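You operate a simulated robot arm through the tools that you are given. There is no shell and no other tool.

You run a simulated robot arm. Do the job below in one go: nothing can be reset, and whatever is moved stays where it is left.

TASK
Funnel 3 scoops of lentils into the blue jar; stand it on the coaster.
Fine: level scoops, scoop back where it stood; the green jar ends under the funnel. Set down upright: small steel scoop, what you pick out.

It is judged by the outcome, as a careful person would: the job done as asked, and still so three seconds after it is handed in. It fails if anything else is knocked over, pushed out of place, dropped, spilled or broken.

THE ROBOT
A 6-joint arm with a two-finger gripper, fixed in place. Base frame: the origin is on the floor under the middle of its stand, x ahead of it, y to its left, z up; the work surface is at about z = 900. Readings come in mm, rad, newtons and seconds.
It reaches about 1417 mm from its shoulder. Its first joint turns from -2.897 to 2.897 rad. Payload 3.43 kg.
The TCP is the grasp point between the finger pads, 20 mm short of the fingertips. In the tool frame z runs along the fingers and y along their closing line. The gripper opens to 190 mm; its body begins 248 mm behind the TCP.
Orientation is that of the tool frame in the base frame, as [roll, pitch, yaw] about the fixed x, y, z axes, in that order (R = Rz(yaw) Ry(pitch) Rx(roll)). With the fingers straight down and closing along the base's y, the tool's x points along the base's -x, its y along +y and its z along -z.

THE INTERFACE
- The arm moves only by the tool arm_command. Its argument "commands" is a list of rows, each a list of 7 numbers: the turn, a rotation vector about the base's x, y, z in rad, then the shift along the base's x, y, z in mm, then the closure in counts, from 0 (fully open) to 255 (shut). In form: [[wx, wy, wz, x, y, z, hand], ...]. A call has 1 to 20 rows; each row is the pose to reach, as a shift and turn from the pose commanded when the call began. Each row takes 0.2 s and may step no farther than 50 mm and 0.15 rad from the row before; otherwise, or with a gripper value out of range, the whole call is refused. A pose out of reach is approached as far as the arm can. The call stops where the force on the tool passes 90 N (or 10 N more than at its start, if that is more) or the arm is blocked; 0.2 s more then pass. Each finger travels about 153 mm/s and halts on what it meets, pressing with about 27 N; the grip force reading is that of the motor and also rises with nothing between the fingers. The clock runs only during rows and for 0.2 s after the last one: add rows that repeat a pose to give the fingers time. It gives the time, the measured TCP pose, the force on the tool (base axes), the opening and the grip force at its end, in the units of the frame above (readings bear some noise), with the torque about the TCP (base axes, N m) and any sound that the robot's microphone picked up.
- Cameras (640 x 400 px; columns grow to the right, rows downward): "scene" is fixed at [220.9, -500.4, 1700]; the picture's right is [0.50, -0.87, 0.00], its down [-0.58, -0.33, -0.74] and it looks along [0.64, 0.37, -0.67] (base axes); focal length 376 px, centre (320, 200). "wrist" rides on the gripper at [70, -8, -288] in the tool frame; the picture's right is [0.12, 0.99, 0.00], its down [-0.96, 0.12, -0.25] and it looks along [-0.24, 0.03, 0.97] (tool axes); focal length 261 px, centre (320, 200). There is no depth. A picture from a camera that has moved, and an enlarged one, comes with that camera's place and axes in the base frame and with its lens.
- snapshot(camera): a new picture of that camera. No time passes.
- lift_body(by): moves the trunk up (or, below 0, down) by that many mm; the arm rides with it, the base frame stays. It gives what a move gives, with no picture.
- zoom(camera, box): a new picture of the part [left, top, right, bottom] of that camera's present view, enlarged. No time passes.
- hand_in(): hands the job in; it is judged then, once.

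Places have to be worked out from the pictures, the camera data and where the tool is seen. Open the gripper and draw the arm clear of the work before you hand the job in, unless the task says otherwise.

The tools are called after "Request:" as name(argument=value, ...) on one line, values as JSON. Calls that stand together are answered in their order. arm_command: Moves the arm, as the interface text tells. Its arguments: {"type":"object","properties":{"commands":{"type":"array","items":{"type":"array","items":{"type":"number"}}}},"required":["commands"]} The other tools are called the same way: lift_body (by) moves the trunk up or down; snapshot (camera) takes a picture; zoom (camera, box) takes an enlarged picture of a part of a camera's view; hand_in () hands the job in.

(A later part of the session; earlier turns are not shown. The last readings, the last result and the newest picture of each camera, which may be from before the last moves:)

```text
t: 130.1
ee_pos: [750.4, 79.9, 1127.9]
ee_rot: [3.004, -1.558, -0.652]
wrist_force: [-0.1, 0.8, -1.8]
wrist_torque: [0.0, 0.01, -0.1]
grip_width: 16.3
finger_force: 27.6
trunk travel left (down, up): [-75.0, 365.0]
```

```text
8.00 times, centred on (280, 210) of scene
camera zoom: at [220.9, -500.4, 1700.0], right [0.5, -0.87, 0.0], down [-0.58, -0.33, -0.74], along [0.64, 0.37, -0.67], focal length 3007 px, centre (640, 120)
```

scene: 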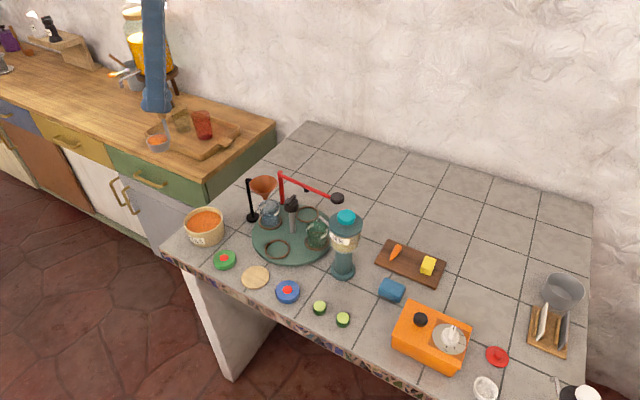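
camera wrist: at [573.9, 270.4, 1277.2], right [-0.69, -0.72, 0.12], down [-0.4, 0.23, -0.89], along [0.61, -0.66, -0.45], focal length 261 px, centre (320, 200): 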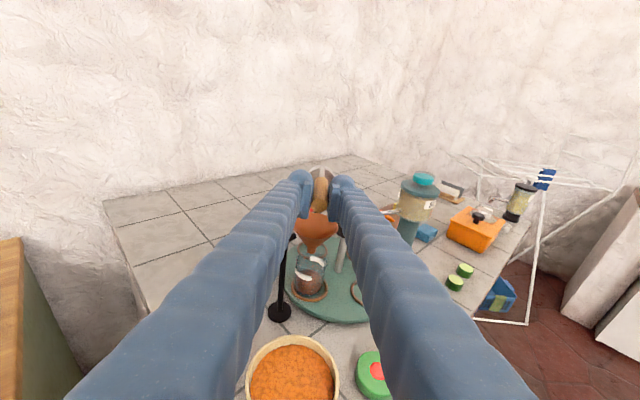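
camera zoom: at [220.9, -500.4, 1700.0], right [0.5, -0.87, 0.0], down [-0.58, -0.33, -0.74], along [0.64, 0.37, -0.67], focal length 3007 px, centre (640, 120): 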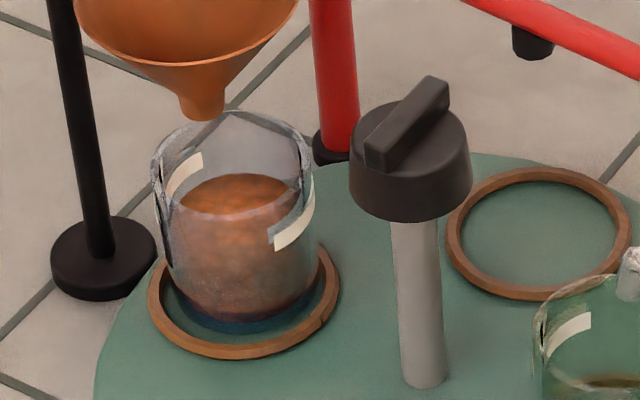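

The second scoop is in and the level rose evenly with no spill. I tip fully to 2.1 rad, then retrace to the pre-dip pose.

Request:
arm_command(commands=[[-0.0707, -0.0707, 0, -1.6, 1.6, -9.9, 255], [-0.1414, -0.1414, 0, -2.4, 2.4, -19.9, 255], [-0.2121, -0.2121, 0, -2.6, 2.6, -30.1, 255], [-0.2121, -0.2121, 0, -2.6, 2.6, -30.1, 255], [-0.1414, -0.1414, 0, -2.4, 2.4, -19.9, 255], [-0.0707, -0.0707, 0, -1.6, 1.6, -9.9, 255], [0, 0, 0, 0, 0, 0, 255], [0.0707, 0.0707, 0, 2.2, -2.2, 9.6, 255], [0.1414, 0.1414, 0, 5.2, -5.2, 18.9, 255], [0.1414, 0.1414, 0, -14.6, 14.6, 25, 255], [0.1414, 0.1414, 0, -37.6, 37.6, 28, 255], [0.1414, 0.1414, 0, -60.6, 60.6, 28, 255], [0.2121, 0.2121, 0, -77.6, 80.6, 20, 255], [0.2828, 0.2828, 0, -87.6, 92.6, 10, 255], [0.3535, 0.3535, 0, -92.6, 99.6, 0, 255], [0.4243, 0.4243, 0, -94.6, 101.6, -12, 255], [0.495, 0.495, 0, -93.6, 102.6, -25, 255], [0.5657, 0.5657, 0, -93.2, 101.9, -39, 255], [0.5657, 0.5657, 0, -93.2, 101.9, -39, 255]])

Request:
zoom(camera="scene", box=[140, 120, 280, 260])

Request:
zoom(camera="scene", box=[190, 185, 240, 225])

```text
t: 134.1
ee_pos: [657.8, 183.0, 1088.4]
ee_rot: [3.139, -0.753, -0.785]
wrist_force: [1.6, -0.4, 0.0]
wrist_torque: [0.11, 0.13, 0.03]
grip_width: 16.6
finger_force: 27.0
trunk travel left (down, up): [-75.0, 365.0]
```

```text
2.86 times, centred on (210, 190) of scene
camera zoom: at [220.9, -500.4, 1700.0], right [0.5, -0.87, 0.0], down [-0.58, -0.33, -0.74], along [0.64, 0.37, -0.67], focal length 1074 px, centre (634, 229)
```

zoom: 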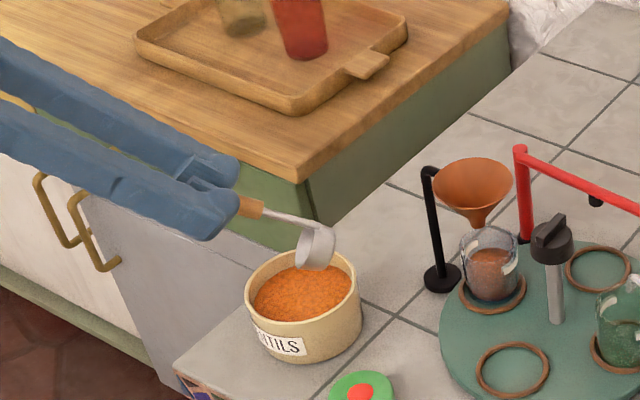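

```text
10.00 times, centred on (215, 205) of scene
camera zoom: at [220.9, -500.4, 1700.0], right [0.5, -0.87, 0.0], down [-0.58, -0.33, -0.74], along [0.64, 0.37, -0.67], focal length 3758 px, centre (1370, 150)
```

zoom: 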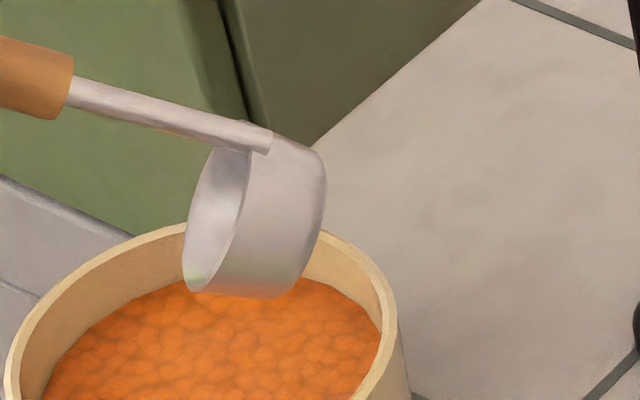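

The scoop is empty and the tub level has dropped a bit more. I make the third dip, about 2 mm deeper at the end.

Request:
arm_command(commands=[[0, 0, 0, 0, 0, -12, 255], [0, 0, 0, 0, 0, -24, 255], [0, 0, 0, 0, 0, -36, 255], [0, 0, 0, 0, 0, -48, 255], [0, 0, 0, 0, 0, -60, 255], [0, 0, 0, 0, 0, -70, 255], [0, 0, 0, 0, 0, -76, 255], [0, 0, 0, 0, 0, -76, 255], [0.0884, 0.0884, 0, 6.1, -6.1, -69, 255], [0.1768, 0.1768, 0, 12.2, -12.2, -61.5, 255], [0.2652, 0.2652, 0, 18.4, -18.4, -56.5, 255], [0.3536, 0.3536, 0, 24.4, -24.4, -53.5, 255], [0.4419, 0.4419, 0, 30.4, -30.4, -53, 255], [0.5303, 0.5303, 0, 36.6, -36.6, -53.5, 255], [0.6187, 0.6187, 0, 42.7, -42.7, -57, 255], [0.7071, 0.7071, 0, 48.8, -48.8, -60, 255], [0.7071, 0.7071, 0, 48.8, -48.8, -60, 255]])

Request:
zoom(camera="scene", box=[160, 170, 260, 260])

```text
t: 137.7
ee_pos: [705.9, 132.3, 1028.4]
ee_rot: [3.139, 0.247, -0.784]
wrist_force: [0.1, -0.1, 2.3]
wrist_torque: [0.17, 0.28, 0.0]
grip_width: 16.4
finger_force: 27.0
trunk travel left (down, up): [-75.0, 365.0]
```

```text
4.44 times, centred on (210, 215) of scene
camera zoom: at [220.9, -500.4, 1700.0], right [0.5, -0.87, 0.0], down [-0.58, -0.33, -0.74], along [0.64, 0.37, -0.67], focal length 1670 px, centre (809, 133)
```

zoom: 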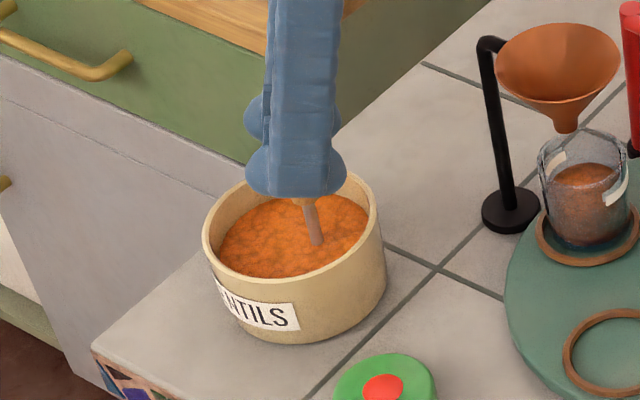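

A very light touch (2 N), and the cup is submerged. I lift slowly to z about 1208 and check the level.

Request:
arm_command(commands=[[0, 0, 0, 0, 0, 8, 255], [0, 0, 0, 0, 0, 16, 255], [0, 0, 0, 0, 0, 26, 255], [0, 0, 0, 0, 0, 38, 255], [0, 0, 0, 0, 0, 52, 255], [0, 0, 0, 0, 0, 68, 255], [0, 0, 0, 0, 0, 86, 255], [0, 0, 0, 0, 0, 106, 255], [0, 0, 0, 0, 0, 126, 255], [0, 0, 0, 0, 0, 146, 255], [0, 0, 0, 0, 0, 164, 255], [0, 0, 0, 0, 0, 176, 255], [0, 0, 0, 0, 0, 180, 255], [0, 0, 0, 0, 0, 180, 255]])

Request:
zoom(camera="scene", box=[172, 165, 202, 192])

Request:
zoom(camera="scene", box=[160, 150, 300, 270])

```text
t: 140.7
ee_pos: [707.3, 133.3, 1208.9]
ee_rot: [3.139, 0.244, -0.787]
wrist_force: [1.0, 0.9, -2.0]
wrist_torque: [-0.01, -0.03, 0.01]
grip_width: 16.6
finger_force: 27.5
trunk travel left (down, up): [-75.0, 365.0]
```

```text
14.81 times, centred on (187, 178) of scene
camera zoom: at [220.9, -500.4, 1700.0], right [0.5, -0.87, 0.0], down [-0.58, -0.33, -0.74], along [0.64, 0.37, -0.67], focal length 5568 px, centre (2290, 518)
```

zoom: 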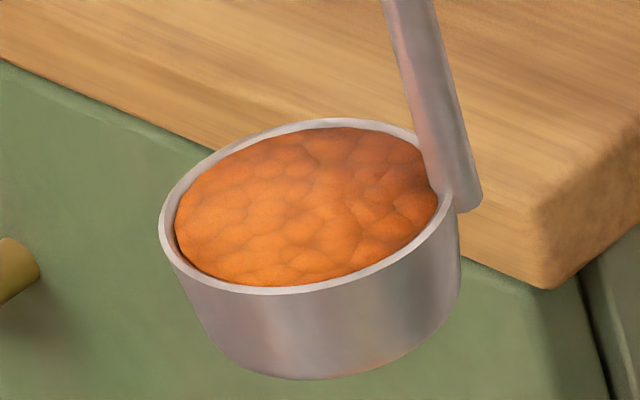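

```text
3.33 times, centred on (230, 210) of scene
camera zoom: at [220.9, -500.4, 1700.0], right [0.5, -0.87, 0.0], down [-0.58, -0.33, -0.74], along [0.64, 0.37, -0.67], focal length 1253 px, centre (620, 167)
```

zoom: 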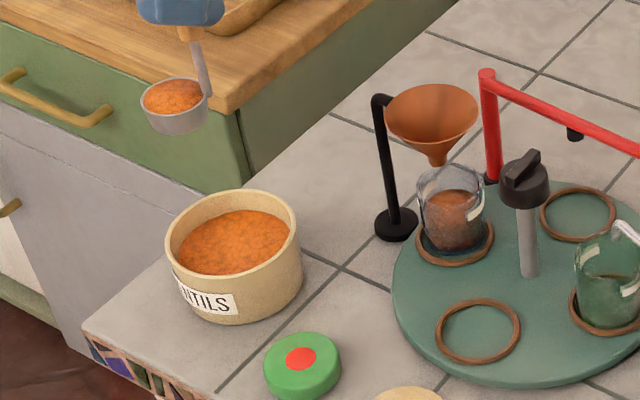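

A third level scoop. I carry it to the funnel the same way.

Request:
arm_command(commands=[[0, 0, 0, 2, -3, 0, 255], [0, 0, 0, 9, -11, 0, 255], [0, 0, 0, 19, -24, 0, 255], [0, 0, 0, 31, -39, 0, 255], [0, 0, 0, 44, -56, -1, 255], [0, 0, 0, 57, -73, -3, 255], [0, 0, 0, 71, -89, -5, 255], [0, 0, 0, 83, -105, -8, 255], [0, 0, 0, 94, -119, -10, 255], [0, 0, 0, 102, -130, -12, 255], [0, 0, 0, 107, -136, -13, 255], [0, 0, 0, 109, -139, -13.5, 255], [0, 0, 0, 109, -139, -13.5, 255]])

Request:
zoom(camera="scene", box=[230, 130, 310, 240])

```text
t: 143.5
ee_pos: [815.1, -5.4, 1195.5]
ee_rot: [3.14, 0.242, -0.784]
wrist_force: [-0.5, -0.6, -1.1]
wrist_torque: [0.02, -0.03, -0.02]
grip_width: 16.4
finger_force: 27.4
trunk travel left (down, up): [-75.0, 365.0]
```

```text
3.64 times, centred on (270, 185) of scene
camera zoom: at [220.9, -500.4, 1700.0], right [0.5, -0.87, 0.0], down [-0.58, -0.33, -0.74], along [0.64, 0.37, -0.67], focal length 1367 px, centre (502, 254)
```

zoom: 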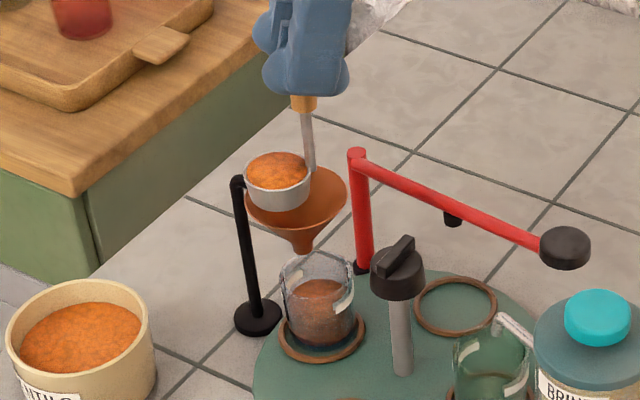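

Same start position as before. I pour the third scoop with the same profile.

Request:
arm_command(commands=[[-0.0354, -0.0354, 0, 3, 0, 2, 255], [-0.0707, -0.0707, 0, 7, 0, 4, 255], [-0.1414, -0.1414, 0, 13, 2, 5, 255], [-0.2121, -0.2121, 0, 17, 4.2, 6, 255], [-0.2828, -0.2828, 0, 10.9, 10.4, 5.9, 255], [-0.3535, -0.3535, 0, 3.7, 17.6, 6.4, 255], [-0.4243, -0.4243, 0, -3.4, 24.7, 5.9, 255], [-0.495, -0.495, 0, -10.5, 31.8, 4.4, 255], [-0.5657, -0.5657, 0, -17.5, 38.8, 1.9, 255], [-0.6364, -0.6364, 0, -24.2, 45.5, -1.6, 255], [-0.7071, -0.7071, 0, -30.6, 51.9, -6, 255], [-0.7778, -0.7778, 0, -36.8, 58.1, -11.3, 255], [-0.8485, -0.8485, 0, -42.4, 63.7, -17.4, 255], [-0.9192, -0.9192, 0, -47.7, 69, -24.4, 255], [-0.9899, -0.9899, 0, -52.4, 73.7, -32, 255], [-1.0607, -1.0607, 0, -56.6, 77.9, -40.2, 255], [-1.1314, -1.1314, 0, -60.2, 81.5, -49, 255], [-1.2021, -1.2021, 0, -63.1, 84.4, -58.3, 255], [-1.2728, -1.2728, 0, -65.3, 86.6, -67.9, 255], [-1.2728, -1.2728, 0, -65.3, 86.6, -67.9, 255]])

Request:
zoom(camera="scene", box=[230, 130, 310, 240])

Request:
zoom(camera="scene", box=[260, 185, 300, 235])

```text
t: 147.7
ee_pos: [749.6, 81.6, 1128.2]
ee_rot: [3.0, -1.557, -0.647]
wrist_force: [-0.4, -0.2, -1.1]
wrist_torque: [0.02, -0.02, -0.1]
grip_width: 16.6
finger_force: 27.0
trunk travel left (down, up): [-75.0, 365.0]
```

```text
3.64 times, centred on (270, 185) of scene
camera zoom: at [220.9, -500.4, 1700.0], right [0.5, -0.87, 0.0], down [-0.58, -0.33, -0.74], along [0.64, 0.37, -0.67], focal length 1367 px, centre (502, 254)
```

zoom: 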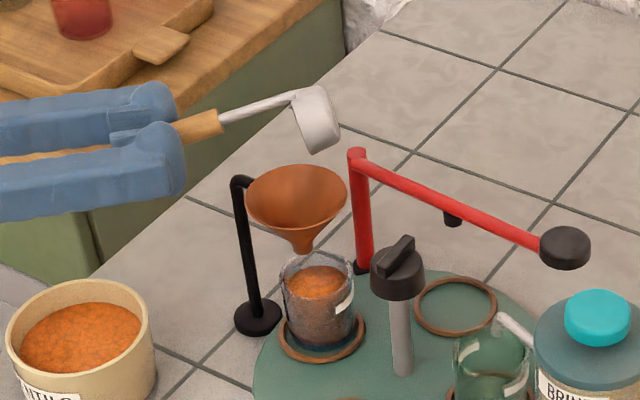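

```text
8.00 times, centred on (280, 210) of scene
camera zoom: at [220.9, -500.4, 1700.0], right [0.5, -0.87, 0.0], down [-0.58, -0.33, -0.74], along [0.64, 0.37, -0.67], focal length 3007 px, centre (640, 120)
```

zoom: 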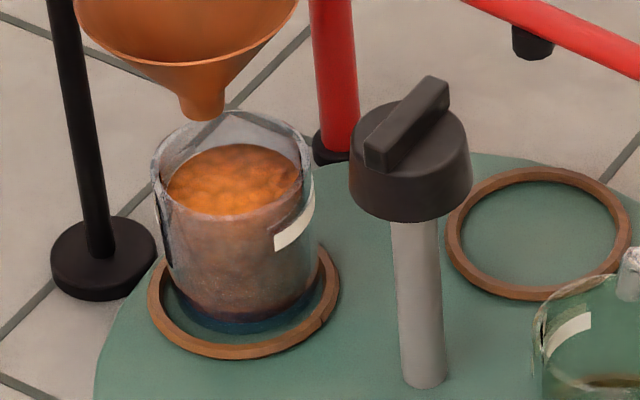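

All three scoops are in the blue jar and nothing was spilled. I tip fully once more to empty the cup, then retreat from the funnel.

Request:
arm_command(commands=[[-0.0707, -0.0707, 0, -1.6, 1.6, -9.9, 255], [-0.1414, -0.1414, 0, -2.4, 2.4, -19.9, 255], [-0.2121, -0.2121, 0, -2.6, 2.6, -30.1, 255], [-0.2121, -0.2121, 0, -2.6, 2.6, -30.1, 255], [-0.1414, -0.1414, 0, -2.4, 2.4, -19.9, 255], [-0.0707, -0.0707, 0, -1.6, 1.6, -9.9, 255], [0, 0, 0, 0, 0, 0, 255], [0.0707, 0.0707, 0, 2.2, -2.2, 9.6, 255], [0.1414, 0.1414, 0, 5.2, -5.2, 18.9, 255], [0.1414, 0.1414, 0, -14.6, 14.6, 25, 255], [0.1414, 0.1414, 0, -37.6, 37.6, 28, 255], [0.1414, 0.1414, 0, -60.6, 60.6, 28, 255], [0.2121, 0.2121, 0, -70, 72, 28, 255], [0.2828, 0.2828, 0, -70, 72, 28, 255], [0.3535, 0.3535, 0, -70, 72, 28, 255], [0.4243, 0.4243, 0, -70, 72, 28, 255], [0.495, 0.495, 0, -70, 72, 28, 255], [0.5657, 0.5657, 0, -70, 72, 28, 255], [0.5657, 0.5657, 0, -70, 72, 28, 255]])

Request:
snapshot(camera="scene")

Request:
zoom(camera="scene", box=[190, 140, 250, 200])

```text
t: 151.7
ee_pos: [679.6, 154.1, 1156.2]
ee_rot: [3.136, -0.754, -0.785]
wrist_force: [-0.2, 0.9, -1.3]
wrist_torque: [0.14, 0.05, 0.02]
grip_width: 16.5
finger_force: 27.0
trunk travel left (down, up): [-75.0, 365.0]
```

```text
taken
```

scene: 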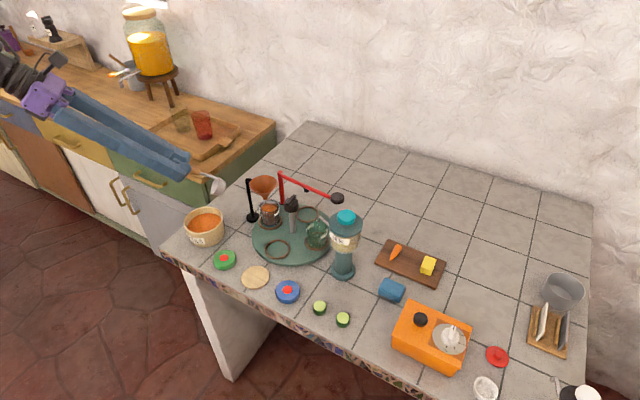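

```text
6.67 times, centred on (220, 170) of scene
camera zoom: at [220.9, -500.4, 1700.0], right [0.5, -0.87, 0.0], down [-0.58, -0.33, -0.74], along [0.64, 0.37, -0.67], focal length 2506 px, centre (987, 400)
```

zoom: 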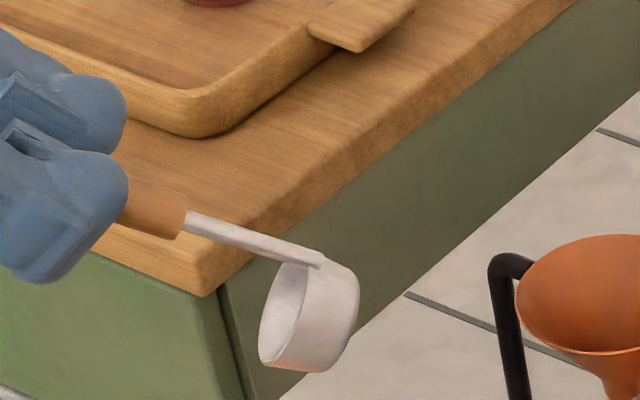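

The scoop is empty. I bring it upright and then rotate it back -225° while moving over its original spot.

Request:
arm_command(commands=[[0.101, 0.101, 0, 3, 0, 0, 255], [0.202, 0.202, 0, 6, 0, 0, 255], [0.303, 0.303, 0, 10, 1, 0, 255], [0.404, 0.404, 0, 14, 1, 0, 255], [0.505, 0.505, 0, 18, 2, 0, 255], [0.606, 0.606, 0, 22, 2, 0, 255], [0.7071, 0.7071, 0, 26, 3, 0, 255], [0.7071, 0.7071, 0, 26, 3, 0, 255]])

Request:
arm_command(commands=[[0, 0, -0.1403, 4, 1, 0, 255], [0, 0, -0.2805, 8, 2, 0, 255], [0, 0, -0.4208, 12, 2, 0, 255], [0, 0, -0.561, 17, 3, 0, 255], [0, 0, -0.7013, 21, 4, 0, 255], [0, 0, -0.8415, 25, 5, 0, 255], [0, 0, -0.9818, 30, 6, 0, 255], [0, 0, -1.122, 34, 7, 0, 255], [0, 0, -1.2623, 38, 8, 0, 255], [0, 0, -1.4025, 42, 9, 0, 255], [0, 0, -1.5428, 47, 10, 0, 255], [0, 0, -1.683, 51, 11, 0, 255], [0, 0, -1.8233, 55, 12, 0, 255], [0, 0, -1.9635, 60, 13, 0, 255], [0, 0, -2.1038, 64, 14, 0, 255], [0, 0, -2.244, 68, 14, 0, 255], [0, 0, -2.3843, 72, 15, 0, 255], [0, 0, -2.5245, 77, 16, 0, 255], [0, 0, -2.6648, 81, 17, 0, 255], [0, 0, -2.805, 85, 18, 0, 255]])

```text
t: 153.5
ee_pos: [705.9, 156.8, 1155.2]
ee_rot: [3.136, 0.245, -0.783]
wrist_force: [-0.7, -0.2, -1.2]
wrist_torque: [0.12, 0.02, 0.01]
grip_width: 16.4
finger_force: 26.8
trunk travel left (down, up): [-75.0, 365.0]
```

```text
t: 157.7
ee_pos: [792.0, 175.2, 1155.6]
ee_rot: [-3.142, 0.242, 2.691]
wrist_force: [0.5, 0.0, -1.3]
wrist_torque: [0.02, 0.01, -0.03]
grip_width: 16.4
finger_force: 26.7
trunk travel left (down, up): [-75.0, 365.0]
```

Request:
arm_command(commands=[[0, 0, -0.14, 4, 1, 0, 255], [0, 0, -0.28, 8, 1.5, 0, 255], [0, 0, -0.42, 12, 2, 0, 255], [0, 0, -0.56, 16, 3, 0, 255], [0, 0, -0.7, 20, 4, 0, 255], [0, 0, -0.84, 24, 5, 0, 255], [0, 0, -0.98, 28, 5.5, 0, 255], [0, 0, -1.12, 32.5, 6, 0, 255], [0, 0, -1.12, 32.5, 6, 0, 255]])

Request:
zoom(camera="scene", box=[190, 80, 270, 220])

Request:
zoom(camera="wrist", box=[240, 100, 400, 260])

```text
t: 159.7
ee_pos: [823.5, 180.5, 1155.1]
ee_rot: [3.14, 0.244, 1.573]
wrist_force: [-0.5, 0.0, -0.7]
wrist_torque: [-0.01, 0.02, -0.01]
grip_width: 16.5
finger_force: 26.9
trunk travel left (down, up): [-75.0, 365.0]
```

```text
2.86 times, centred on (230, 150) of scene
camera zoom: at [220.9, -500.4, 1700.0], right [0.5, -0.87, 0.0], down [-0.58, -0.33, -0.74], along [0.64, 0.37, -0.67], focal length 1074 px, centre (577, 343)
```

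zoom: 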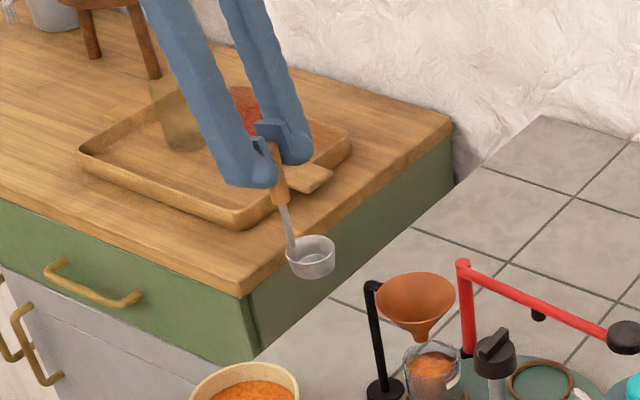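

```text
2.50 times, centred on (320, 180) of wrist
camera zoom: at [814.7, 317.3, 1417.8], right [0.99, 0.12, -0.03], down [0.12, -0.87, 0.47], along [0.03, -0.47, -0.88], focal length 652 px, centre (320, 250)
```

zoom: 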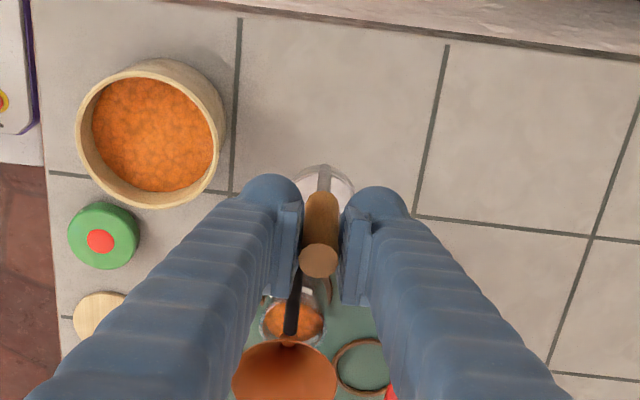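

The scoop is back above its place with the grip unchanged. I descend vertically toward the table, stopping just short.

Request:
arm_command(commands=[[0, 0, 0, 1, 0.5, -20, 255], [0, 0, 0, 1, 0.5, -50, 255], [0, 0, 0, 1, 0.5, -80, 255], [0, 0, 0, 1, 0.5, -105, 255], [0, 0, 0, 1, 0.5, -122, 255], [0, 0, 0, 1, 0.5, -131, 255], [0, 0, 0, 1, 0.5, -134, 255], [0, 0, 0, 1, 0.5, -134, 255]])

Request:
zoom(camera="scene", box=[190, 120, 270, 220])

Request:
zoom(camera="scene", box=[215, 185, 255, 215])

```text
t: 161.5
ee_pos: [824.0, 180.2, 1024.0]
ee_rot: [3.136, 0.243, 1.575]
wrist_force: [1.8, 2.5, 20.8]
wrist_torque: [-0.11, -0.04, 0.02]
grip_width: 16.4
finger_force: 26.8
trunk travel left (down, up): [-75.0, 365.0]
```

```text
4.00 times, centred on (230, 170) of scene
camera zoom: at [220.9, -500.4, 1700.0], right [0.5, -0.87, 0.0], down [-0.58, -0.33, -0.74], along [0.64, 0.37, -0.67], focal length 1503 px, centre (680, 320)
```

zoom: 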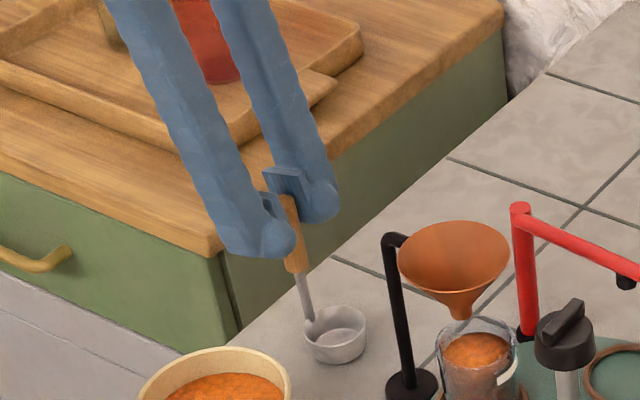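

```text
13.33 times, centred on (235, 200) of scene
camera zoom: at [220.9, -500.4, 1700.0], right [0.5, -0.87, 0.0], down [-0.58, -0.33, -0.74], along [0.64, 0.37, -0.67], focal length 5011 px, centre (1453, 200)
```

zoom: 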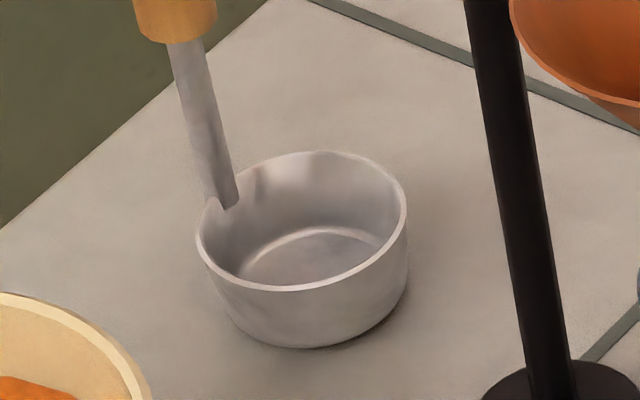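

The cup has touched the table (21 N), a few millimetres higher than expected because the handle slid slightly in the grip. Its position matches the original picture within about 1.5 mm. I ease the pressure before letting go.

Request:
arm_command(commands=[[0, 0, 0, 0, 0, 1, 255], [0, 0, 0, 0, 0, 2, 255], [0, 0, 0, 0, 0, 2, 255]])

Request:
zoom(camera="scene", box=[215, 160, 255, 215])

Request:
zoom(camera="wrist", box=[270, 130, 370, 230])

```text
t: 162.3
ee_pos: [824.2, 181.2, 1024.0]
ee_rot: [3.14, 0.242, 1.574]
wrist_force: [0.0, 0.0, 11.2]
wrist_torque: [-0.02, -0.02, -0.03]
grip_width: 16.6
finger_force: 26.6
trunk travel left (down, up): [-75.0, 365.0]
```

```text
7.27 times, centred on (235, 188) of scene
camera zoom: at [220.9, -500.4, 1700.0], right [0.5, -0.87, 0.0], down [-0.58, -0.33, -0.74], along [0.64, 0.37, -0.67], focal length 2734 px, centre (938, 291)
```

zoom: 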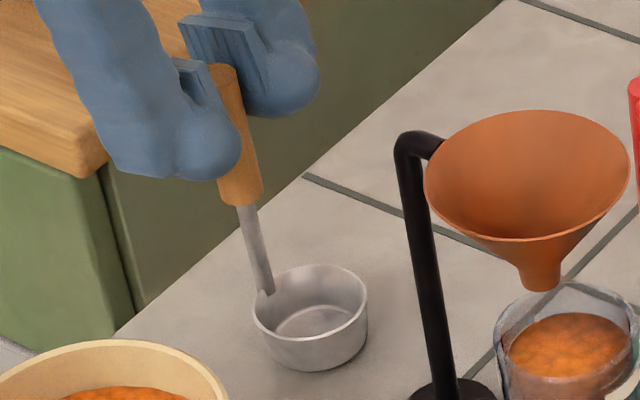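

```text
4.00 times, centred on (320, 180) of wrist
camera zoom: at [814.5, 318.2, 1285.5], right [0.99, 0.12, -0.03], down [0.12, -0.87, 0.47], along [0.03, -0.47, -0.88], focal length 1043 px, centre (320, 280)
```

zoom: 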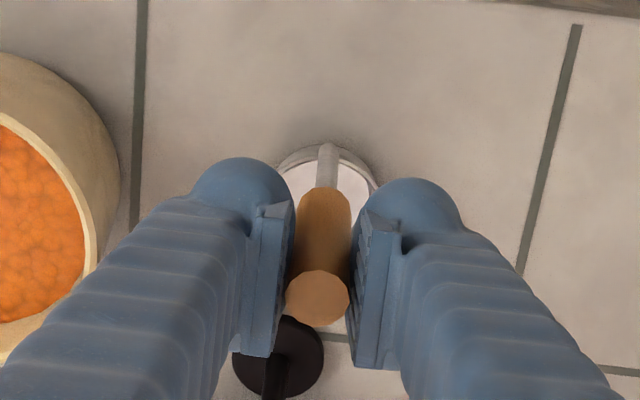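

Request:
arm_command(commands=[[0, 0, 0, 0, 0, 0.9, 255], [0, 0, 0, 0, 0, 0.9, 255]])

```text
t: 162.9
ee_pos: [824.6, 181.2, 1022.8]
ee_rot: [-3.141, 0.245, 1.574]
wrist_force: [0.6, 0.0, -1.7]
wrist_torque: [-0.01, 0.0, 0.0]
grip_width: 16.4
finger_force: 26.7
trunk travel left (down, up): [-75.0, 365.0]
```

The load is just the scoop's own weight now, so it's resting or a hair above the table. I open the fingers gently.

Request:
arm_command(commands=[[0, 0, 0, 0, 0, 0, 232], [0, 0, 0, 0, 0, 0, 228], [0, 0, 0, 0, 0, 0, 220], [0, 0, 0, 0, 0, 0, 205], [0, 0, 0, 0, 0, 0, 180], [0, 0, 0, 0, 0, 0, 175]])

Request:
zoom(camera="scene", box=[215, 160, 255, 215])

Request:
zoom(camera="wrist", box=[260, 130, 380, 250])

```text
t: 164.3
ee_pos: [823.5, 180.6, 1023.6]
ee_rot: [3.141, 0.243, 1.573]
wrist_force: [0.6, -0.7, -0.7]
wrist_torque: [0.01, -0.01, -0.01]
grip_width: 59.9
finger_force: 0.1
trunk travel left (down, up): [-75.0, 365.0]
```

```text
7.27 times, centred on (235, 188) of scene
camera zoom: at [220.9, -500.4, 1700.0], right [0.5, -0.87, 0.0], down [-0.58, -0.33, -0.74], along [0.64, 0.37, -0.67], focal length 2734 px, centre (938, 291)
```

zoom: 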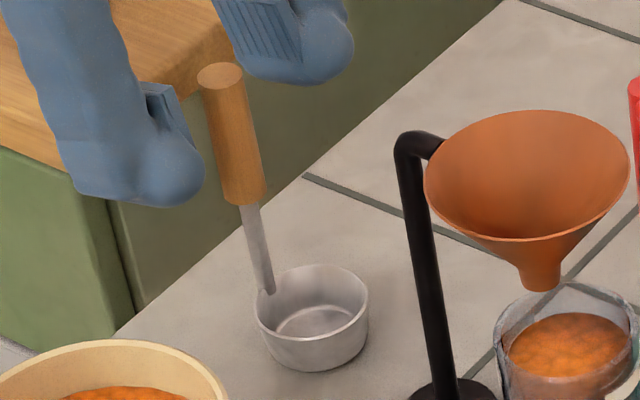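

```text
3.33 times, centred on (320, 190) of wrist
camera zoom: at [815.1, 318.2, 1286.5], right [0.99, 0.12, -0.03], down [0.12, -0.87, 0.47], along [0.03, -0.47, -0.88], focal length 869 px, centre (320, 233)
```

zoom: 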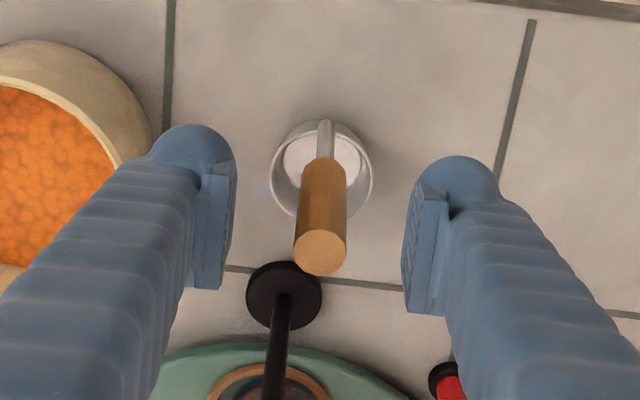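

The scoop stands upright within about 3 mm of its original place. I rise straight up clear of the handle.

Request:
arm_command(commands=[[0, 0, 0, 0, 0, 20, 175], [0, 0, 0, 0, 0, 50, 175], [0, 0, 0, 0, 0, 85, 175], [0, 0, 0, 0, 0, 120, 175], [0, 0, 0, 0, 0, 150, 175], [0.125, 0, 0, 0, 0, 160, 175], [0.245, 0, 0, 0, 0, 160, 175], [0.245, 0, 0, 0, 0, 160, 175]])

Request:
snapshot(camera="scene")

Request:
zoom(camera="scene", box=[215, 160, 255, 215])

```text
t: 166.1
ee_pos: [824.9, 178.1, 1184.9]
ee_rot: [3.138, -0.005, 1.574]
wrist_force: [-0.3, -0.7, -0.4]
wrist_torque: [0.19, 0.02, -0.02]
grip_width: 59.9
finger_force: 0.1
trunk travel left (down, up): [-75.0, 365.0]
```

```text
taken
```

scene: 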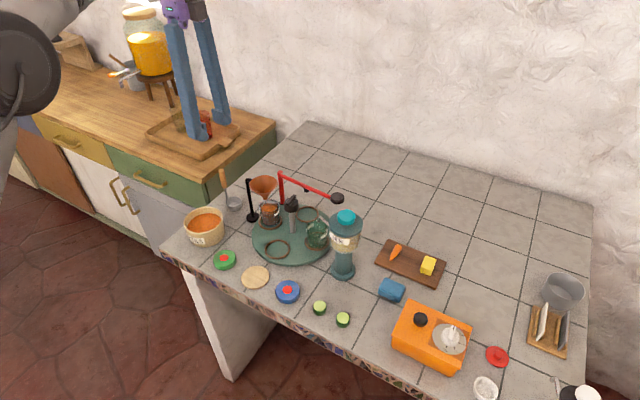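

```text
7.27 times, centred on (235, 188) of scene
camera zoom: at [220.9, -500.4, 1700.0], right [0.5, -0.87, 0.0], down [-0.58, -0.33, -0.74], along [0.64, 0.37, -0.67], focal length 2734 px, centre (938, 291)
```

zoom: 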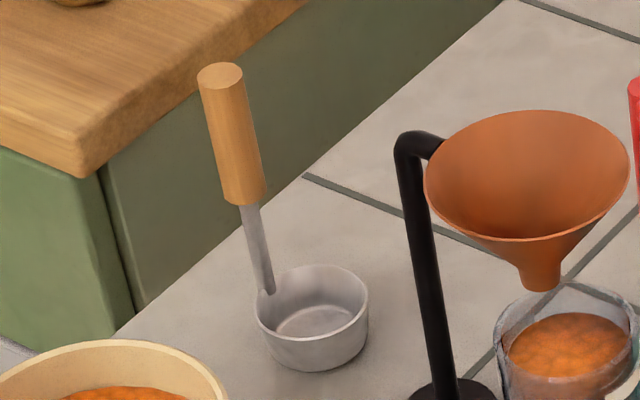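

The scoop stands stably. I move above the knob at (815, -70.5) and turn to yaw 180°, so the fingers close along y on the ridge, which now lies along x.

Request:
arm_command(commands=[[0, 0, 0.13, -1, -20, 0, 175], [0, 0, 0.26, -2, -41, 0, 175], [0, 0, 0.39, -2, -62, 0, 175], [0, 0, 0.52, -3, -83, 0, 180], [0, 0, 0.65, -4, -104, 0, 185], [0, 0, 0.78, -5, -125, 0, 190], [0, 0, 0.91, -6, -146, 0, 195], [0, 0, 1.04, -7, -167, 0, 200], [0, 0, 1.17, -8, -188, 0, 205], [0, 0, 1.3, -8, -209, 0, 210], [0, 0, 1.43, -9, -230, 0, 215], [0, 0, 1.5676, -9.9, -248.6, 0, 215], [0, 0, 1.5676, -9.9, -248.6, 0, 215]])

Request:
zoom(camera="wrist", box=[240, 120, 400, 260])

Request:
zoom(camera="scene", box=[230, 120, 350, 270])

```text
t: 168.9
ee_pos: [813.5, -68.0, 1183.7]
ee_rot: [3.138, -0.003, -3.139]
wrist_force: [0.6, -1.2, 0.3]
wrist_torque: [0.04, 0.01, 0.01]
grip_width: 29.9
finger_force: 0.1
trunk travel left (down, up): [-75.0, 365.0]
```

```text
2.86 times, centred on (320, 190) of wrist
camera zoom: at [745.1, -78.2, 1471.4], right [-0.12, 0.99, 0.0], down [0.96, 0.12, 0.25], along [0.24, 0.03, -0.97], focal length 745 px, centre (320, 229)
```

zoom: 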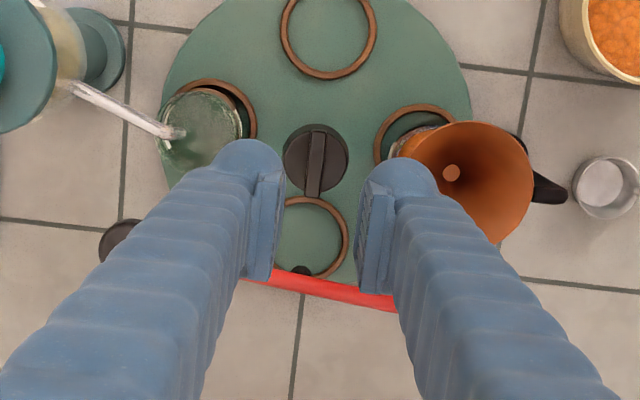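

```text
2.67 times, centred on (290, 195) of scene
camera zoom: at [220.9, -500.4, 1700.0], right [0.5, -0.87, 0.0], down [-0.58, -0.33, -0.74], along [0.64, 0.37, -0.67], focal length 1002 px, centre (400, 213)
```

zoom: 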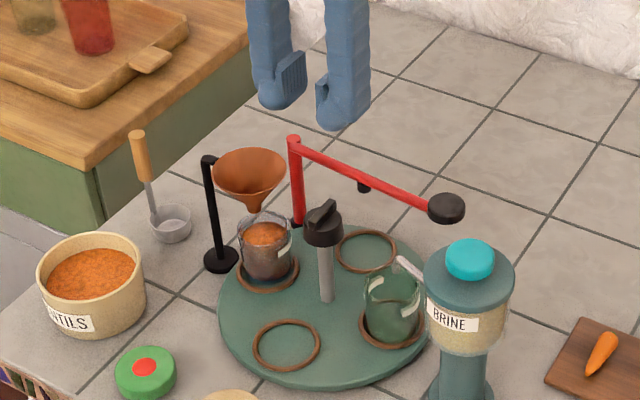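

Request:
arm_command(commands=[[0, 0, 0, 0, 0, 0, 234], [0, 0, 0, 0, 0, 0, 234]])

Request:
arm_command(commands=[[0, 0, 0, 0, 0, 0, 234]])

```text
t: 169.5
ee_pos: [814.9, -68.5, 1183.7]
ee_rot: [3.138, -0.003, 3.141]
wrist_force: [-1.4, 0.5, 0.7]
wrist_torque: [0.01, -0.01, 0.01]
grip_width: 15.5
finger_force: 0.0
trunk travel left (down, up): [-75.0, 365.0]
```

```text
t: 169.9
ee_pos: [814.2, -67.2, 1183.8]
ee_rot: [3.139, -0.002, -3.141]
wrist_force: [-0.1, 0.7, 0.1]
wrist_torque: [-0.03, 0.04, 0.03]
grip_width: 15.6
finger_force: 0.0
trunk travel left (down, up): [-75.0, 365.0]
```

The averaged position is (814.2, -67.9), so I shift by (+1.3, -2.9) to centre on the ridge and descend with a narrow 15.6 mm opening to clear the funnel.

Request:
arm_command(commands=[[0, 0, 0, 1.3, -2.9, 0, 234], [0, 0, 0, 1.3, -2.9, -30, 234], [0, 0, 0, 1.3, -2.9, -60, 234], [0, 0, 0, 1.3, -2.9, -90, 234], [0, 0, 0, 1.3, -2.9, -112, 234], [0, 0, 0, 1.3, -2.9, -112, 234]])

Request:
zoom(camera="wrist", box=[270, 140, 370, 240])

Request:
zoom(camera="scene", box=[250, 160, 330, 230])

```text
t: 171.3
ee_pos: [816.0, -70.9, 1071.8]
ee_rot: [3.139, -0.002, 3.14]
wrist_force: [0.2, -0.3, -0.7]
wrist_torque: [-0.02, -0.01, -0.01]
grip_width: 15.3
finger_force: 0.1
trunk travel left (down, up): [-75.0, 365.0]
```

```text
4.00 times, centred on (320, 190) of wrist
camera zoom: at [746.6, -81.3, 1360.0], right [-0.12, 0.99, 0.0], down [0.96, 0.11, 0.25], along [0.24, 0.03, -0.97], focal length 1043 px, centre (320, 240)
```

zoom: 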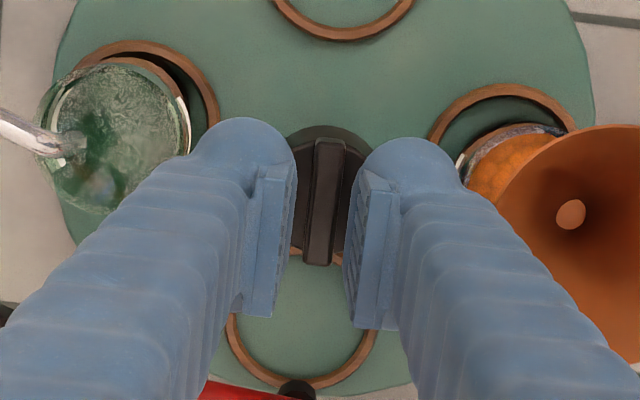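

```text
5.71 times, centred on (290, 195) of scene
camera zoom: at [220.9, -500.4, 1700.0], right [0.5, -0.87, 0.0], down [-0.58, -0.33, -0.74], along [0.64, 0.37, -0.67], focal length 2148 px, centre (491, 229)
```

zoom: 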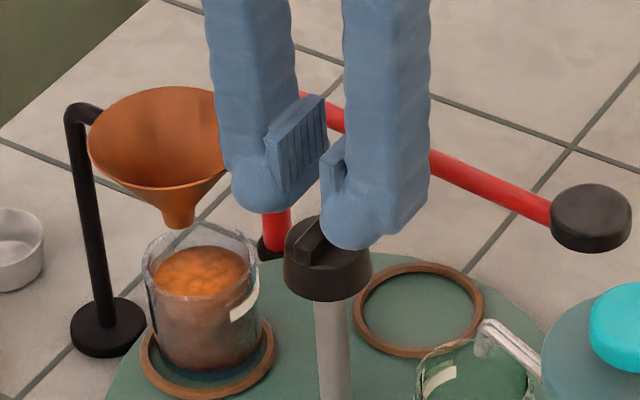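

The ridge is within about 1 mm of the fingers' centre. I descend to straddle it.

Request:
arm_command(commands=[[0, 0, 0, 0, 0, -8, 234], [0, 0, 0, 0, 0, -15, 234], [0, 0, 0, 0, 0, -18.5, 234], [0, 0, 0, 0, 0, -18.5, 238], [0, 0, 0, 0, 0, -18.5, 242], [0, 0, 0, 0, 0, -18.5, 242]])

Request:
zoom(camera="wrist", box=[270, 140, 370, 240])

Request:
zoom(camera="scene", box=[250, 160, 330, 230])

```text
t: 172.7
ee_pos: [816.6, -71.7, 1054.2]
ee_rot: [3.136, -0.003, -3.14]
wrist_force: [1.0, 0.5, 0.9]
wrist_torque: [0.02, 0.0, 0.0]
grip_width: 10.1
finger_force: 0.5
trunk travel left (down, up): [-75.0, 365.0]
```

```text
4.00 times, centred on (320, 190) of wrist
camera zoom: at [746.8, -80.9, 1341.9], right [-0.12, 0.99, 0.0], down [0.96, 0.11, 0.25], along [0.24, 0.03, -0.97], focal length 1043 px, centre (320, 240)
```

zoom: 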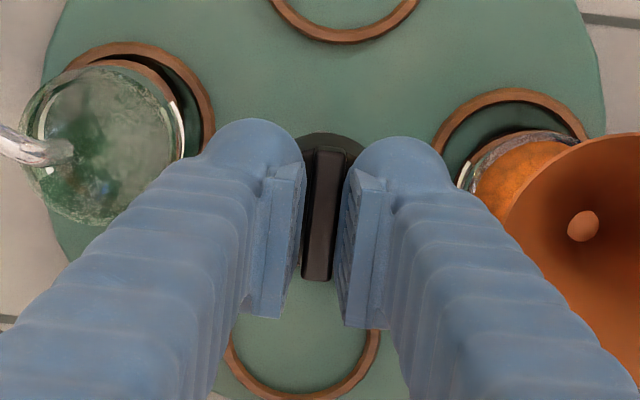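

```text
5.71 times, centred on (290, 195) of scene
camera zoom: at [220.9, -500.4, 1700.0], right [0.5, -0.87, 0.0], down [-0.58, -0.33, -0.74], along [0.64, 0.37, -0.67], focal length 2148 px, centre (491, 229)
```

zoom: 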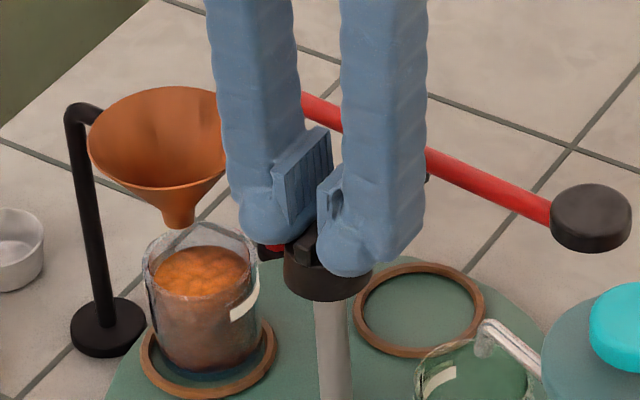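

The ridge is straddled without load. I turn the turntable +90° (counter-clockwise) slowly so the blue jar comes to the near seat.

Request:
arm_command(commands=[[0, 0, 0.05, 0, 0, 0, 242], [0, 0, 0.13, -0.3, 0.3, 0, 242], [0, 0, 0.22, -0.7, 0.6, 0, 242], [0, 0, 0.32, -0.7, 0.6, 0, 242], [0, 0, 0.42, -0.7, 0.6, 0, 242], [0, 0, 0.52, -0.7, 0.6, 0, 242], [0, 0, 0.62, -0.7, 0.6, 0, 242], [0, 0, 0.72, -0.7, 0.6, 0, 242], [0, 0, 0.82, -0.7, 0.6, 0, 242], [0, 0, 0.92, -0.7, 0.6, 0, 242], [0, 0, 1.02, -0.7, 0.6, 0, 242], [0, 0, 1.12, -0.7, 0.6, 0, 242], [0, 0, 1.22, -0.7, 0.6, 0, 242], [0, 0, 1.32, -0.7, 0.6, 0, 242], [0, 0, 1.42, -0.7, 0.6, 0, 242], [0, 0, 1.5, -0.7, 0.6, 0, 242], [0, 0, 1.5708, -0.7, 0.6, 0, 242], [0, 0, 1.5708, -0.7, 0.6, 0, 242]])

Request:
zoom(camera="wrist", box=[220, 100, 420, 260])

Request:
zoom(camera="scene", box=[230, 160, 350, 270])

```text
t: 176.5
ee_pos: [815.0, -71.0, 1052.8]
ee_rot: [3.136, -0.002, -1.57]
wrist_force: [0.3, -0.5, -0.4]
wrist_torque: [-0.01, 0.03, 0.01]
grip_width: 9.6
finger_force: 0.0
trunk travel left (down, up): [-75.0, 365.0]
```

```text
2.50 times, centred on (320, 180) of wrist
camera zoom: at [825.4, -140.4, 1341.5], right [-0.99, -0.12, 0.0], down [-0.12, 0.96, 0.25], along [-0.03, 0.24, -0.97], focal length 652 px, centre (320, 250)
```

zoom: 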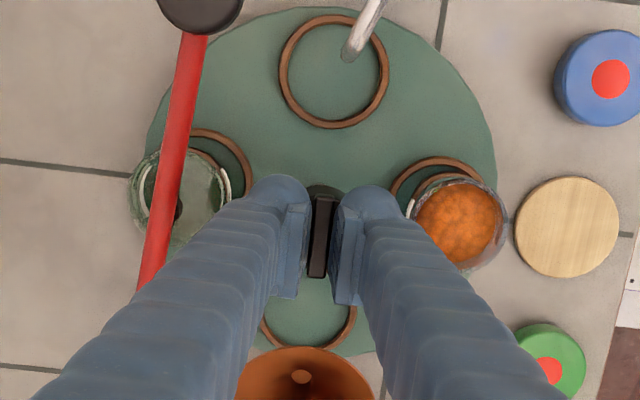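

```text
3.64 times, centred on (290, 215) of scene
camera zoom: at [220.9, -500.4, 1700.0], right [0.5, -0.87, 0.0], down [-0.58, -0.33, -0.74], along [0.64, 0.37, -0.67], focal length 1367 px, centre (429, 146)
```

zoom: 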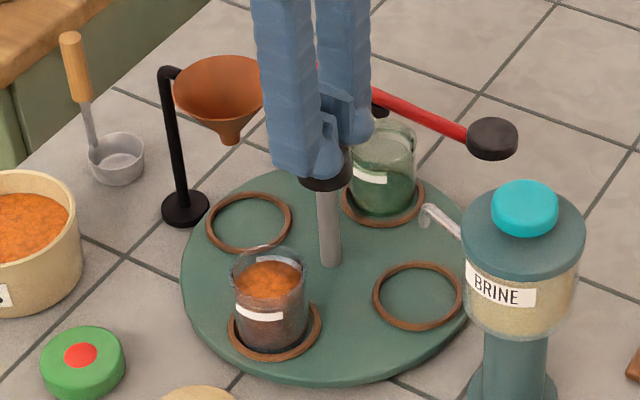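

The blue jar is at the near seat and the green jar at the far seat. I free the ridge, rise, and turn back to yaw 180° above the blue jar.

Request:
arm_command(commands=[[0, 0, 0, 0, 0, 0, 236], [0, 0, 0, 0, 0, 0, 234], [0, 0, 0, 0, 0, 15, 234], [0, 0, 0, 0, 0, 40, 234], [0, 0, 0, 0, 0, 75, 234], [0, 0, 0, 0, 0, 110, 234], [0, 0, 0, 0, 0, 130, 234]])

Request:
arm_command(commands=[[0, 0, -0.1428, -7, 0, 0, 220], [0, 0, -0.2856, -14, 0, 0, 200], [0, 0, -0.4284, -21, 0, 0, 180], [0, 0, -0.5712, -28, 0, 0, 160], [0, 0, -0.714, -35, 0, 0, 145], [0, 0, -0.8568, -42, 0, 0, 140], [0, 0, -0.9996, -49, 0, 0, 140], [0, 0, -1.1424, -56, 0, 0, 140], [0, 0, -1.2852, -63, 0, 0, 140], [0, 0, -1.428, -70, 0, 0, 140], [0, 0, -1.5708, -78, 0, 0, 140], [0, 0, -1.5708, -78, 0, 0, 140]])

Request:
zoom(camera="wrist", box=[220, 100, 420, 260])

Request:
zoom(camera="scene", box=[220, 130, 350, 290])

```text
t: 178.1
ee_pos: [814.7, -68.3, 1184.7]
ee_rot: [3.137, -0.001, -1.571]
wrist_force: [-0.3, 0.5, 0.7]
wrist_torque: [-0.01, 0.0, -0.02]
grip_width: 15.4
finger_force: 0.0
trunk travel left (down, up): [-75.0, 365.0]
```

```text
t: 180.7
ee_pos: [737.6, -70.1, 1182.5]
ee_rot: [3.138, -0.001, 3.14]
wrist_force: [-0.4, -0.9, 0.2]
wrist_torque: [0.0, 0.01, 0.0]
grip_width: 85.5
finger_force: 0.1
trunk travel left (down, up): [-75.0, 365.0]
```

```text
2.50 times, centred on (320, 180) of wrist
camera zoom: at [667.8, -80.0, 1471.2], right [-0.12, 0.99, 0.0], down [0.96, 0.11, 0.25], along [0.24, 0.03, -0.97], focal length 652 px, centre (320, 250)
```

zoom: 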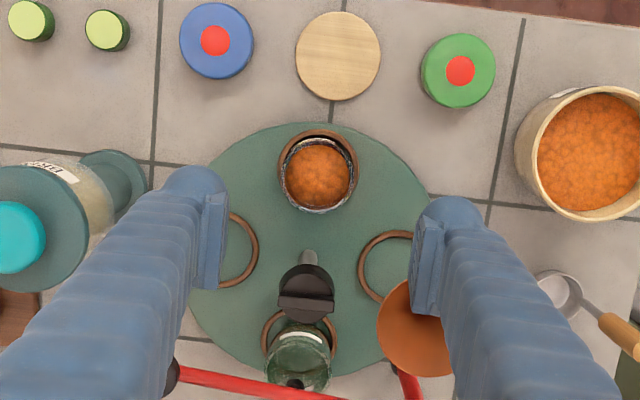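

```text
2.50 times, centred on (285, 210) of scene
camera zoom: at [220.9, -500.4, 1700.0], right [0.5, -0.87, 0.0], down [-0.58, -0.33, -0.74], along [0.64, 0.37, -0.67], focal length 940 px, centre (408, 175)
```

zoom: 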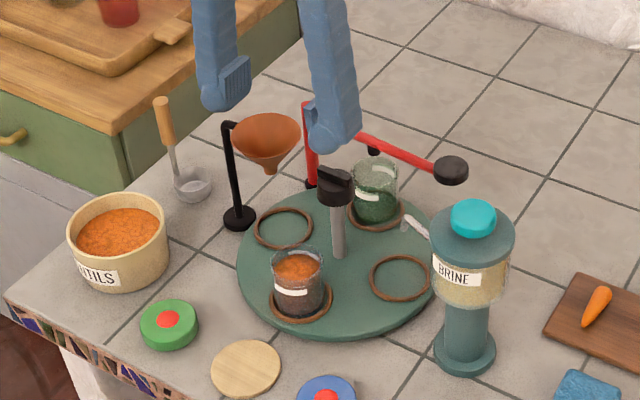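

The jar centre is at about (735.5, -72). I align and descend around it with an 85 mm opening, closing along y.

Request:
arm_command(commands=[[0, 0, 0, -2, -1.5, 0, 140], [0, 0, 0, -2, -1.5, -35, 140], [0, 0, 0, -2, -1.5, -75, 140], [0, 0, 0, -2, -1.5, -115, 140], [0, 0, 0, -2, -1.5, -150, 140], [0, 0, 0, -2, -1.5, -170, 140], [0, 0, 0, -2, -1.5, -170, 140]])

Request:
zoom(camera="wrist", box=[240, 120, 400, 260])

Request:
zoom(camera="scene", box=[240, 170, 320, 260])

```text
t: 182.3
ee_pos: [734.7, -71.2, 1014.2]
ee_rot: [3.137, -0.002, 3.141]
wrist_force: [0.9, 0.4, -0.3]
wrist_torque: [-0.02, 0.02, 0.02]
grip_width: 85.6
finger_force: 0.1
trunk travel left (down, up): [-75.0, 365.0]
```

```text
2.86 times, centred on (320, 190) of wrist
camera zoom: at [665.2, -82.0, 1301.8], right [-0.12, 0.99, 0.0], down [0.96, 0.11, 0.25], along [0.24, 0.03, -0.97], focal length 745 px, centre (320, 229)
```

zoom: 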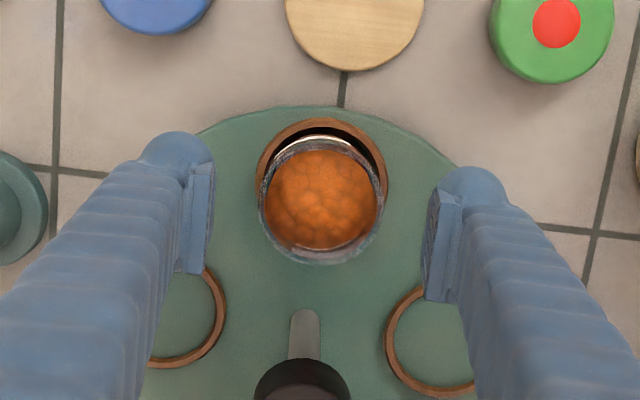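

```text
4.44 times, centred on (280, 215) of scene
camera zoom: at [220.9, -500.4, 1700.0], right [0.5, -0.87, 0.0], down [-0.58, -0.33, -0.74], along [0.64, 0.37, -0.67], focal length 1670 px, centre (498, 133)
```

zoom: 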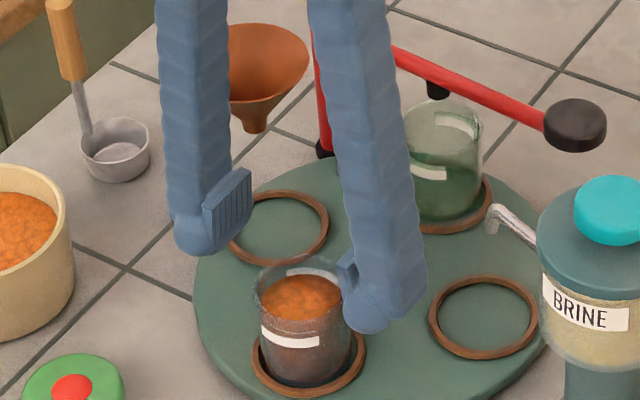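

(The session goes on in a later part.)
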